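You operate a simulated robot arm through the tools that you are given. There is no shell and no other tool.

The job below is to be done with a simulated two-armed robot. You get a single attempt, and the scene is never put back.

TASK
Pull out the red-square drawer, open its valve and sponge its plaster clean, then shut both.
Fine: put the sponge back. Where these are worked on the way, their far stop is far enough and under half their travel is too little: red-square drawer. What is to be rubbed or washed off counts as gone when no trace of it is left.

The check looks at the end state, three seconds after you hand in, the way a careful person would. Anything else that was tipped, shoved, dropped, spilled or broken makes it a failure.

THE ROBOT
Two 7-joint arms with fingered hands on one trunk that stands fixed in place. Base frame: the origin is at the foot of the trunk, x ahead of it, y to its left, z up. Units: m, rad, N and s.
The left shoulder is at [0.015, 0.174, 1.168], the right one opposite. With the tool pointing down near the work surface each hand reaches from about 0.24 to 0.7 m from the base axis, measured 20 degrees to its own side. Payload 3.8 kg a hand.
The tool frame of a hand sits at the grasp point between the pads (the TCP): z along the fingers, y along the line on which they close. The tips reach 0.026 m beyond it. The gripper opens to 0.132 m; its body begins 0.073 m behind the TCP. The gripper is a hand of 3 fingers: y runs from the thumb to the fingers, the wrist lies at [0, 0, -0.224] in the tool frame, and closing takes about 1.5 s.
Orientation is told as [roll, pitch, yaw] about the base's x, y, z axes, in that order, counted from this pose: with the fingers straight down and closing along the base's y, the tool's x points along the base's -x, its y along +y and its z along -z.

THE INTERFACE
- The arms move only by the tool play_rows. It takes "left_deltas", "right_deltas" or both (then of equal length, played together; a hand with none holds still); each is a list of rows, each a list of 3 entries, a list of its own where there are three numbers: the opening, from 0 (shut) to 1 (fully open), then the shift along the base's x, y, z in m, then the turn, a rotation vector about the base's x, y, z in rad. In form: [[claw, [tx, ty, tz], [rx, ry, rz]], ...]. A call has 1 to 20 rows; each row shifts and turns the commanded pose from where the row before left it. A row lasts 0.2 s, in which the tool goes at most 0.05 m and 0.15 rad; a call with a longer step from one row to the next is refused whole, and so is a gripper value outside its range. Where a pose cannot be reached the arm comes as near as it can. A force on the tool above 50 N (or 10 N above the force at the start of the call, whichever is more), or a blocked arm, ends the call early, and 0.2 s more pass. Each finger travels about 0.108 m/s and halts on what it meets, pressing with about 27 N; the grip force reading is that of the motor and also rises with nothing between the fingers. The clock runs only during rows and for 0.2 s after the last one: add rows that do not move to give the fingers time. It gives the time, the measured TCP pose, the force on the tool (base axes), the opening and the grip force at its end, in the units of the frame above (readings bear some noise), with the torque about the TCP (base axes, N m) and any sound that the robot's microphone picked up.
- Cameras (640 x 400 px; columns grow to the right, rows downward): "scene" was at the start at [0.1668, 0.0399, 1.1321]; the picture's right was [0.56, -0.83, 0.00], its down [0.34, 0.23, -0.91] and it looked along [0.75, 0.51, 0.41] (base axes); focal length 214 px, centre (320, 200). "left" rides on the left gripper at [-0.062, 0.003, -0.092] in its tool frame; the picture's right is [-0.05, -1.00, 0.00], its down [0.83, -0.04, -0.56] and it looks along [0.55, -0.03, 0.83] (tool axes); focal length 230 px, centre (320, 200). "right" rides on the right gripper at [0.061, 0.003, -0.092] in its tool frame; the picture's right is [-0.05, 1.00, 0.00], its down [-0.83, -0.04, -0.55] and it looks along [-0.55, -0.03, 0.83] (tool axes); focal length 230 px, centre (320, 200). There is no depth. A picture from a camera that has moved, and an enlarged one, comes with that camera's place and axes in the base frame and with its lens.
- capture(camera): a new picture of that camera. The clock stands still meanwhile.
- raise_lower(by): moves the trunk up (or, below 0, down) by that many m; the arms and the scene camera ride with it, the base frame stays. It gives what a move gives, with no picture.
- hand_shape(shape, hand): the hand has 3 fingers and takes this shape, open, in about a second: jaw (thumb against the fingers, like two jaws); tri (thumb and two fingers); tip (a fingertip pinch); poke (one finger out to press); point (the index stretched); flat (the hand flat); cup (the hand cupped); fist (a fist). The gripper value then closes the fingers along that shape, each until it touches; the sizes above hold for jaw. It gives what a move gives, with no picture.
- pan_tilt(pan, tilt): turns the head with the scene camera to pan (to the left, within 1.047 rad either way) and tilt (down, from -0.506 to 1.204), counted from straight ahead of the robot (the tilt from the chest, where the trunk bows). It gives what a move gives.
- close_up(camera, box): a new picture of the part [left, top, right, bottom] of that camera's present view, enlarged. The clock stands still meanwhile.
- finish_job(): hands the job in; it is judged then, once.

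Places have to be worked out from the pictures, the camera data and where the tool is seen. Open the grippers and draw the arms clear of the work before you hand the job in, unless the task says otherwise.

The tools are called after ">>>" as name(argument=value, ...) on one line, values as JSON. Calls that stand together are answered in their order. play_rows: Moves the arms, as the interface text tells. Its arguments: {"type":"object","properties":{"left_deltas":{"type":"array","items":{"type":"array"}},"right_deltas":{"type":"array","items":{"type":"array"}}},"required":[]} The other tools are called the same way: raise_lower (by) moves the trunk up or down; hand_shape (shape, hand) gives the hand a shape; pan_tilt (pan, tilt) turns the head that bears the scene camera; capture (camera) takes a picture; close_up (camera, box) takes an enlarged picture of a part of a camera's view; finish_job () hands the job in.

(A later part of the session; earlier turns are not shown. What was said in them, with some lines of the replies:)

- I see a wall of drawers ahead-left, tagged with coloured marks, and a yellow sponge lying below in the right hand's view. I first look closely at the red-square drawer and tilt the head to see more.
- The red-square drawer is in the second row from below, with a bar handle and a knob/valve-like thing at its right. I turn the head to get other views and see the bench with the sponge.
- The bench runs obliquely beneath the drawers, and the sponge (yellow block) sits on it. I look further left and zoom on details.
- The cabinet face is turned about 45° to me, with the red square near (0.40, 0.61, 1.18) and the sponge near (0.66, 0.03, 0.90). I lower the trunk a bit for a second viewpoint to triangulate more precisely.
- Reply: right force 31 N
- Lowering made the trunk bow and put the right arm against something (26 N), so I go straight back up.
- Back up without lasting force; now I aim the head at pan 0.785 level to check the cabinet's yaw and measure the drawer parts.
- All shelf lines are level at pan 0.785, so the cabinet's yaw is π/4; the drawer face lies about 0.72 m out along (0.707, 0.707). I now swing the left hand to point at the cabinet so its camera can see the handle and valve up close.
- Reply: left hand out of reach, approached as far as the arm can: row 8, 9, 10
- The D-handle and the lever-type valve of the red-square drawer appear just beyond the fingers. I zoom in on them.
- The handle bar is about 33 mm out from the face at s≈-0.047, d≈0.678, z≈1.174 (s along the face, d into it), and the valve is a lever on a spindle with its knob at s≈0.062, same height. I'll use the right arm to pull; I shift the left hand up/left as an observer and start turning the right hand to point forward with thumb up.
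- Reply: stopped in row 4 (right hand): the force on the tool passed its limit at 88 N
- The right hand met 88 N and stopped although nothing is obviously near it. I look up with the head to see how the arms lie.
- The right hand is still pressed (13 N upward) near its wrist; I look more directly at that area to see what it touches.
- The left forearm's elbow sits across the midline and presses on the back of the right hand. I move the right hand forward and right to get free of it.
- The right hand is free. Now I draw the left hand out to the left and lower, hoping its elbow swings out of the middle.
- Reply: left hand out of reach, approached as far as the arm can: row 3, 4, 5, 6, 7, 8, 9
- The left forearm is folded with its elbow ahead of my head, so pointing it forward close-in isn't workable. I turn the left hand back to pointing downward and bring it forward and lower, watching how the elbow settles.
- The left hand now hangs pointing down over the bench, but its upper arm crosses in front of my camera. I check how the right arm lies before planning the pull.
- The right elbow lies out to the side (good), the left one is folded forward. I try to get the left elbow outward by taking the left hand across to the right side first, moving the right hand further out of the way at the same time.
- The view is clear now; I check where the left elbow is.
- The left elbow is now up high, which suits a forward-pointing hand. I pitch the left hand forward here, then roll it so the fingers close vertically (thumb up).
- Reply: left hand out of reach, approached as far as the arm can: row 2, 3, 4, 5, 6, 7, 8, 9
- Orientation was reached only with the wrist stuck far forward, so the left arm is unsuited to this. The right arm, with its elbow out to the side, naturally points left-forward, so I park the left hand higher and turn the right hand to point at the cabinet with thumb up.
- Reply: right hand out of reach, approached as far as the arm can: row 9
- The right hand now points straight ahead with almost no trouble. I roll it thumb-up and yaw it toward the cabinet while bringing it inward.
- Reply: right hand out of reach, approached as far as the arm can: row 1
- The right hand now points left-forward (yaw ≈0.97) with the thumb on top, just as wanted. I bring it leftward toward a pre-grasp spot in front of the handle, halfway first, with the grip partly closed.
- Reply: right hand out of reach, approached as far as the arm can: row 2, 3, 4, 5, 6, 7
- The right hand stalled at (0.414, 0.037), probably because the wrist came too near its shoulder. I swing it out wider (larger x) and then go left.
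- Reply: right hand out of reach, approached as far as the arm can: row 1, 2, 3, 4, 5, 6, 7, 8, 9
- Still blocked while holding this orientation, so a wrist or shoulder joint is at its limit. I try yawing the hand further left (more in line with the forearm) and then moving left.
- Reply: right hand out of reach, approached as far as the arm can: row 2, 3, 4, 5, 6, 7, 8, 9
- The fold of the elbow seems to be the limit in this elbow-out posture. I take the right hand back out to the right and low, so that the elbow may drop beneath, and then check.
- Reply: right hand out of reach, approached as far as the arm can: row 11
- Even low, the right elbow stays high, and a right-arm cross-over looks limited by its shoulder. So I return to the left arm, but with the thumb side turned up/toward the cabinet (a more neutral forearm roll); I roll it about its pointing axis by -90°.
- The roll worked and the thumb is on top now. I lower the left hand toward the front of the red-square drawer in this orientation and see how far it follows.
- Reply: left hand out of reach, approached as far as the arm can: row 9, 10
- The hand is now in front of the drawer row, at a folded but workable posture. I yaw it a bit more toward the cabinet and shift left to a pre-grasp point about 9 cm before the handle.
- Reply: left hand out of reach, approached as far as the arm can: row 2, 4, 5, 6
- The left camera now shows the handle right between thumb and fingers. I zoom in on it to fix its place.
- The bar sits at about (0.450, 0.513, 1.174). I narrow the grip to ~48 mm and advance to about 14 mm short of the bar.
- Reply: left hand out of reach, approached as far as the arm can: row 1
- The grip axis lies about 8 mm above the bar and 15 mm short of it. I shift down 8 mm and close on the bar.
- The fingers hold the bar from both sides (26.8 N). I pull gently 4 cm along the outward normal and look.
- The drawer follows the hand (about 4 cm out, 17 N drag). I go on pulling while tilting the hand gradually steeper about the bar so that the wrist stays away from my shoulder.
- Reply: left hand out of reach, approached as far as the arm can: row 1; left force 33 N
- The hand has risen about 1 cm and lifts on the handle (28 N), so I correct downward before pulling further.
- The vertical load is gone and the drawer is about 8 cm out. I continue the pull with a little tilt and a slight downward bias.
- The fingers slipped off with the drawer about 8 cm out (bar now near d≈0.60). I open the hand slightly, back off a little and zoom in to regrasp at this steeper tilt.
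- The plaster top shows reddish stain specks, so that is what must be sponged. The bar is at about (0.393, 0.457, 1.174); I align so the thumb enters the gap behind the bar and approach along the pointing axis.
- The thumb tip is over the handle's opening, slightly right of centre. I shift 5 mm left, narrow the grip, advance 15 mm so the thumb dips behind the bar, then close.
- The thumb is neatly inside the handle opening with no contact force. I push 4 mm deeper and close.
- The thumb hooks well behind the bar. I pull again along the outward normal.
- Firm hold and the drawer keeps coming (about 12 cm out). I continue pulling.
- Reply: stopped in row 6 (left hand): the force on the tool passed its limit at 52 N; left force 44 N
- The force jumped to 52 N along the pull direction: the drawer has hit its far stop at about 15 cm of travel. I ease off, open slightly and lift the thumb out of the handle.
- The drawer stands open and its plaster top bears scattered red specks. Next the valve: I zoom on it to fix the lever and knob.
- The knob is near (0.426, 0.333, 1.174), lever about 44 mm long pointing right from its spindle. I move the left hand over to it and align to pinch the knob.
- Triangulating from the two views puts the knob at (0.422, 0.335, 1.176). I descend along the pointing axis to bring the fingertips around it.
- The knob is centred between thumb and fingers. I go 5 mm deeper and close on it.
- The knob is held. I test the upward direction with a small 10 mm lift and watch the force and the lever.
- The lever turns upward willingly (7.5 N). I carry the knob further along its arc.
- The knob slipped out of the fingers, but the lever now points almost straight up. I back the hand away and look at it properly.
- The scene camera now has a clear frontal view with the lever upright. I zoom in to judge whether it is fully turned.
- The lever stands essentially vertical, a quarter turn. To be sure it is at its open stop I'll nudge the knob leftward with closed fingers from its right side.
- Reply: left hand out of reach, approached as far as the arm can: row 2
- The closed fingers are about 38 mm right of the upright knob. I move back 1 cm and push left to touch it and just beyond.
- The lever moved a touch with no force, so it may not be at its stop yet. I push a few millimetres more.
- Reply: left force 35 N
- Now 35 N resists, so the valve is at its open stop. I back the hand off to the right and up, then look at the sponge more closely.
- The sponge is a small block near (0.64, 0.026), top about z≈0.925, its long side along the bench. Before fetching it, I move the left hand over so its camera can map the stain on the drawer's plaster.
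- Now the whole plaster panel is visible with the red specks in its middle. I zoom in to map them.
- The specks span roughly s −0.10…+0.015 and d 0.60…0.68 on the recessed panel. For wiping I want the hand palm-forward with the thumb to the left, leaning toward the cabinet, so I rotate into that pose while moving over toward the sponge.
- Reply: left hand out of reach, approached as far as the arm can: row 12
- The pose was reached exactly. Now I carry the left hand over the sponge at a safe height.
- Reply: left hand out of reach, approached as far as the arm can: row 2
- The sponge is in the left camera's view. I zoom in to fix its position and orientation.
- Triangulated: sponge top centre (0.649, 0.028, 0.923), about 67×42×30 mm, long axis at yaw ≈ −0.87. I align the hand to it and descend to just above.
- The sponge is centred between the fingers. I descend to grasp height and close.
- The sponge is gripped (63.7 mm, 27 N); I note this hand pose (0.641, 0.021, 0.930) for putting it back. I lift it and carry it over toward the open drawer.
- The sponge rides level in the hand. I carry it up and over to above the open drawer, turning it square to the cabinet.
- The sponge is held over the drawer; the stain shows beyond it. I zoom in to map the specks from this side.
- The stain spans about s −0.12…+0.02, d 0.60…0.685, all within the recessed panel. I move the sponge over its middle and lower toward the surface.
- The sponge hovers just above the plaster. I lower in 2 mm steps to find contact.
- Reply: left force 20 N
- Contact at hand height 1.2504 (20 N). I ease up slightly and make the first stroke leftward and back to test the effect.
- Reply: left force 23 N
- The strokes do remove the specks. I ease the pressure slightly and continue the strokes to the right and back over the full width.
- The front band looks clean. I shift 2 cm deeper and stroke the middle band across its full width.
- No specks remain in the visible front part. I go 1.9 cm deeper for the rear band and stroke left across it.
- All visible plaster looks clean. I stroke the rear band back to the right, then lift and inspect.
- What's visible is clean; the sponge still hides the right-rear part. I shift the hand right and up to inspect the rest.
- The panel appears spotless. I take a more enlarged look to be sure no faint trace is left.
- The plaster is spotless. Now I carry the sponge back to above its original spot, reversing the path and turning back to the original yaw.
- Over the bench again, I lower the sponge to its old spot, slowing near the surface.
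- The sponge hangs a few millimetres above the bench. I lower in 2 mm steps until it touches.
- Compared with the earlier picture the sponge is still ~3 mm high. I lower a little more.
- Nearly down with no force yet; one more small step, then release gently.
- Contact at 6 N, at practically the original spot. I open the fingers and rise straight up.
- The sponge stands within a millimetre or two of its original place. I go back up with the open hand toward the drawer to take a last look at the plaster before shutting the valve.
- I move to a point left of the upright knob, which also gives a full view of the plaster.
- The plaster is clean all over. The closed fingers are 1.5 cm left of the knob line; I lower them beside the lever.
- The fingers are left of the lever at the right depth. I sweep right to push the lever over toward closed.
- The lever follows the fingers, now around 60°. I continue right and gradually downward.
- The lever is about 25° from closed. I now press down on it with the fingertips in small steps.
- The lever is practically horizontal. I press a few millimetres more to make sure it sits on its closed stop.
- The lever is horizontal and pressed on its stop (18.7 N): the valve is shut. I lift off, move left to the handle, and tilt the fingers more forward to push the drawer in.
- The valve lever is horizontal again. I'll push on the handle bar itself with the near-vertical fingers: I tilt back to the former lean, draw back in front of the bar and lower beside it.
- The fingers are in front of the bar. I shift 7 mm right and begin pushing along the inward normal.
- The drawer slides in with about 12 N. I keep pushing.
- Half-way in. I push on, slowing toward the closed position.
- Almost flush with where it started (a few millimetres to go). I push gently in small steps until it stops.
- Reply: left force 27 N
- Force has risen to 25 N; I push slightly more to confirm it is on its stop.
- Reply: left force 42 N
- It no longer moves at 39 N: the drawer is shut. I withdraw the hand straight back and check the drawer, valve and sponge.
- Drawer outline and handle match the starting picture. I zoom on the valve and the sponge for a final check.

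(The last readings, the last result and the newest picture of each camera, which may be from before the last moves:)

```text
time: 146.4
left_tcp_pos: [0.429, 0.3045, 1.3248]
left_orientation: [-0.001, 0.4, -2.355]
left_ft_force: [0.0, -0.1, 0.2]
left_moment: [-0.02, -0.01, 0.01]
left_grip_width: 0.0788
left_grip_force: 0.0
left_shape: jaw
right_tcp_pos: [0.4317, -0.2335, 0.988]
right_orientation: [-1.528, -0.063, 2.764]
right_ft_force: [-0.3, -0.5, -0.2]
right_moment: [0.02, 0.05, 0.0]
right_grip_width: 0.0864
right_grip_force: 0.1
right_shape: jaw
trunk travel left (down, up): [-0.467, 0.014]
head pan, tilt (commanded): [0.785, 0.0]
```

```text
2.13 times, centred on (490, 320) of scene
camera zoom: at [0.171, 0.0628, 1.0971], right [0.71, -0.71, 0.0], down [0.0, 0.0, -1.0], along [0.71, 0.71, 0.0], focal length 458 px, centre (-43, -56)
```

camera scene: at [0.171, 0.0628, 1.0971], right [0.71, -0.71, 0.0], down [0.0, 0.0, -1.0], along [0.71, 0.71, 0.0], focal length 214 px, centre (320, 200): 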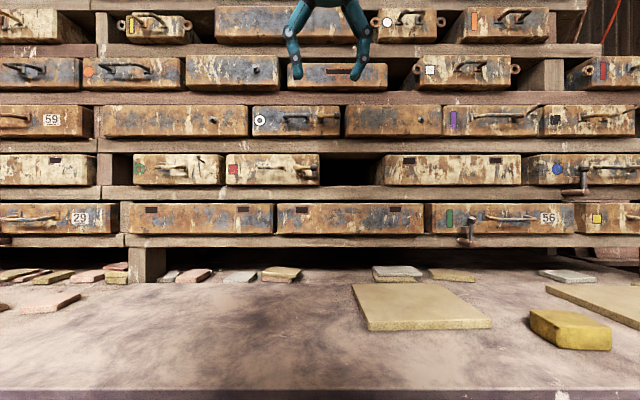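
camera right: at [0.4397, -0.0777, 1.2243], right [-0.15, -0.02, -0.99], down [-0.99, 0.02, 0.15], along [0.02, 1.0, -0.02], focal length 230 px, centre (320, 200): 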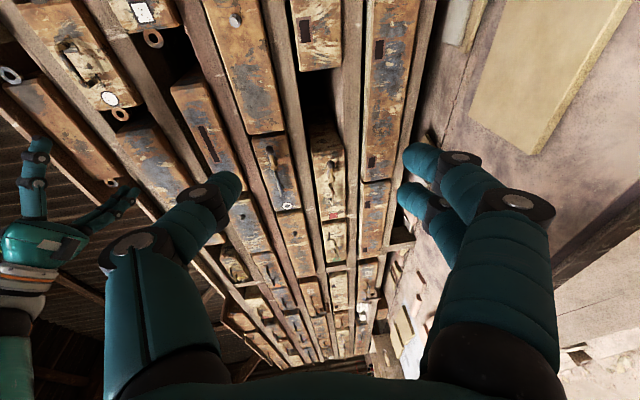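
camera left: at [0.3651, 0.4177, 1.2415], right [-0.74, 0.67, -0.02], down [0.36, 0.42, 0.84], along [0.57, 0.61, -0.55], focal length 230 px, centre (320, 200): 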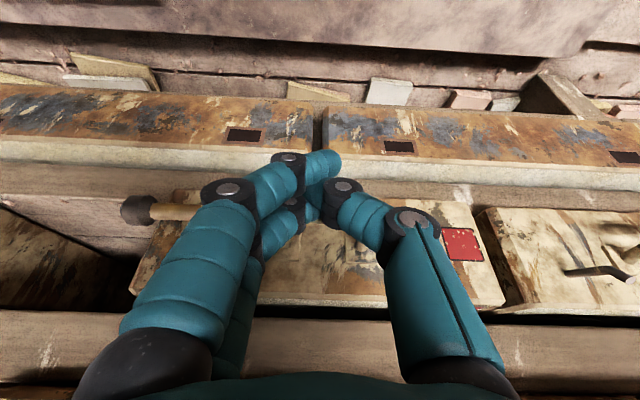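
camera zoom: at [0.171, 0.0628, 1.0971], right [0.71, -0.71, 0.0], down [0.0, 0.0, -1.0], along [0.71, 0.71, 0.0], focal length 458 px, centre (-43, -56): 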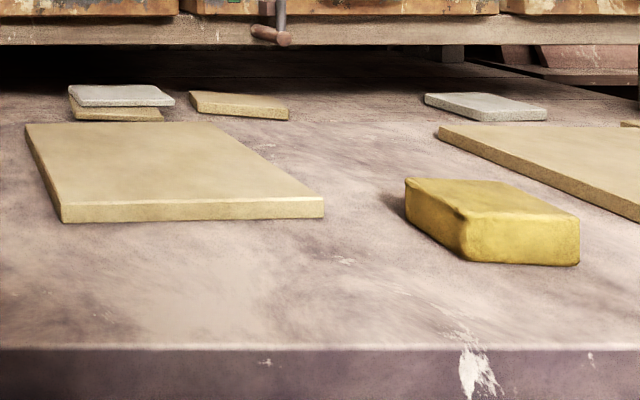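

Drawer shut, lever horizontal, sponge in its place. I open both hands and draw the left arm up and back, clear of the work.

>>> play_rows(left_deltas=[[0.8, [-0.012, -0.012, 0.03], [0, 0, 0]], [1.0, [-0.012, -0.012, 0.03], [0, 0, 0]], [1.0, [-0.012, -0.012, 0.03], [0, 0, 0]], [1.0, [-0.012, -0.012, 0.03], [0, 0, 0]], [1.0, [0, 0, 0], [0, 0, 0]]], right_deltas=[[0.8, [0, -0.01, 0], [0, 0, 0]], [1.0, [0, -0.01, 0], [0, 0, 0]], [1.0, [0, -0.01, 0], [0, 0, 0]], [1.0, [0, 0, 0], [0, 0, 0]], [1.0, [0, 0, 0], [0, 0, 0]]])

>>> pan_tilt(pan=0.6, tilt=0.1)

>>> capture(camera="scene")

>>> capture(camera="left")

>>> capture(camera="right")

```text
time: 147.6
left_tcp_pos: [0.3826, 0.2597, 1.4426]
left_orientation: [-0.002, 0.4, -2.354]
left_ft_force: [0.6, -0.5, 0.4]
left_moment: [0.0, 0.01, -0.02]
left_grip_width: 0.1318
left_grip_force: 0.0
left_shape: jaw
right_tcp_pos: [0.4332, -0.264, 0.9867]
right_orientation: [-1.523, -0.064, 2.763]
right_ft_force: [0.3, 0.5, -0.3]
right_moment: [0.0, 0.01, 0.01]
right_grip_width: 0.132
right_grip_force: 0.0
right_shape: jaw
trunk travel left (down, up): [-0.467, 0.014]
head pan, tilt (commanded): [0.785, 0.0]
```

```text
time: 148.3
left_tcp_pos: [0.3812, 0.2588, 1.4443]
left_orientation: [0.003, 0.401, -2.353]
left_ft_force: [-0.4, 0.3, 0.0]
left_moment: [-0.02, -0.02, 0.02]
left_grip_width: 0.132
left_grip_force: 0.0
left_shape: jaw
right_tcp_pos: [0.4315, -0.263, 0.9889]
right_orientation: [-1.524, -0.065, 2.764]
right_ft_force: [-0.5, 0.4, 0.2]
right_moment: [-0.02, 0.02, -0.01]
right_grip_width: 0.1318
right_grip_force: 0.0
right_shape: jaw
trunk travel left (down, up): [-0.467, 0.014]
head pan, tilt (commanded): [0.6, 0.099]
```

```text
taken
camera scene: at [0.1834, 0.0517, 1.088], right [0.57, -0.82, 0.0], down [-0.08, -0.06, -1.0], along [0.82, 0.56, -0.1], focal length 214 px, centre (320, 200)
```

scene: 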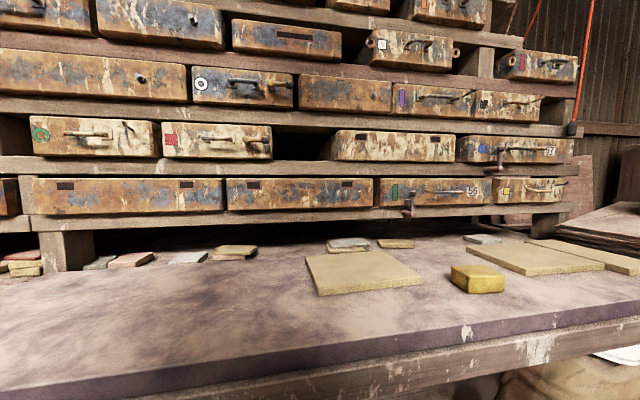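

```text
taken
camera left: at [0.3173, 0.1906, 1.5052], right [-0.74, 0.67, -0.02], down [0.36, 0.42, 0.84], along [0.57, 0.61, -0.55], focal length 230 px, centre (320, 200)
```

left: 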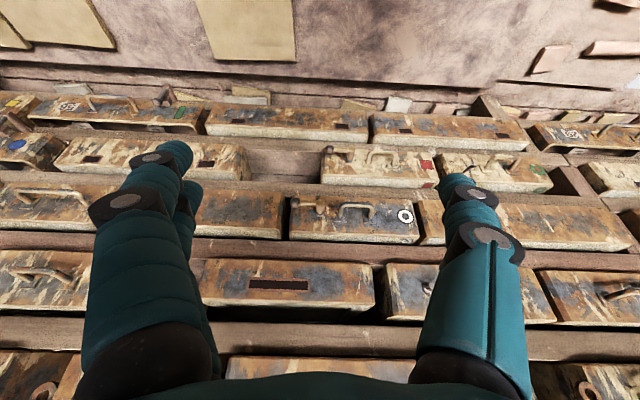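

```text
taken
camera right: at [0.4547, -0.3715, 0.9857], right [-0.12, 0.0, -0.99], down [-0.97, -0.21, 0.12], along [-0.21, 0.98, 0.03], focal length 230 px, centre (320, 200)
```

right: 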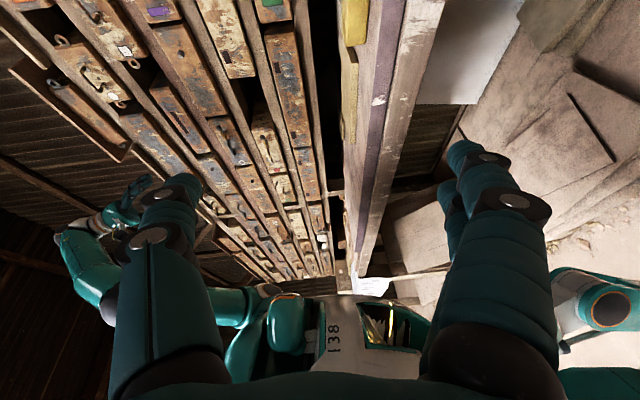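

The red-square drawer is shut with its valve lever level. The plaster came up clean, the sponge is back where it lay, and both hands are open and clear. I hand the job in.

>>> finish_job()

```text
The job is handed in.
```

The job is handed in; I have no verdict from the check yet. Here is how things stood when I handed it in:

- **Drawer:** I pulled the red-square drawer to its far stop, about 15 cm. After the cleaning I pushed it shut until it stopped, and it matched its starting picture.
- **Valve:** I turned the lever up a quarter turn to its open stop. I then pressed it back to level, onto its closed stop.
- **Plaster:** I sponged off the red specks. Close-up views afterwards showed no trace on the panel I could see; the part under the shelf stayed out of view even with the drawer fully out.
- **Sponge:** I put it back within a few millimetres of where it lay.
- **Arms:** both hands are open, the left one drawn up and back and the right one away from the bench.

Early on I lowered the trunk for a better view, and the right arm pressed against something at 26 N, so I raised it again. Soon after, the two arms touched each other at 88 N until I moved them apart. In the last views I saw nothing moved or knocked over.
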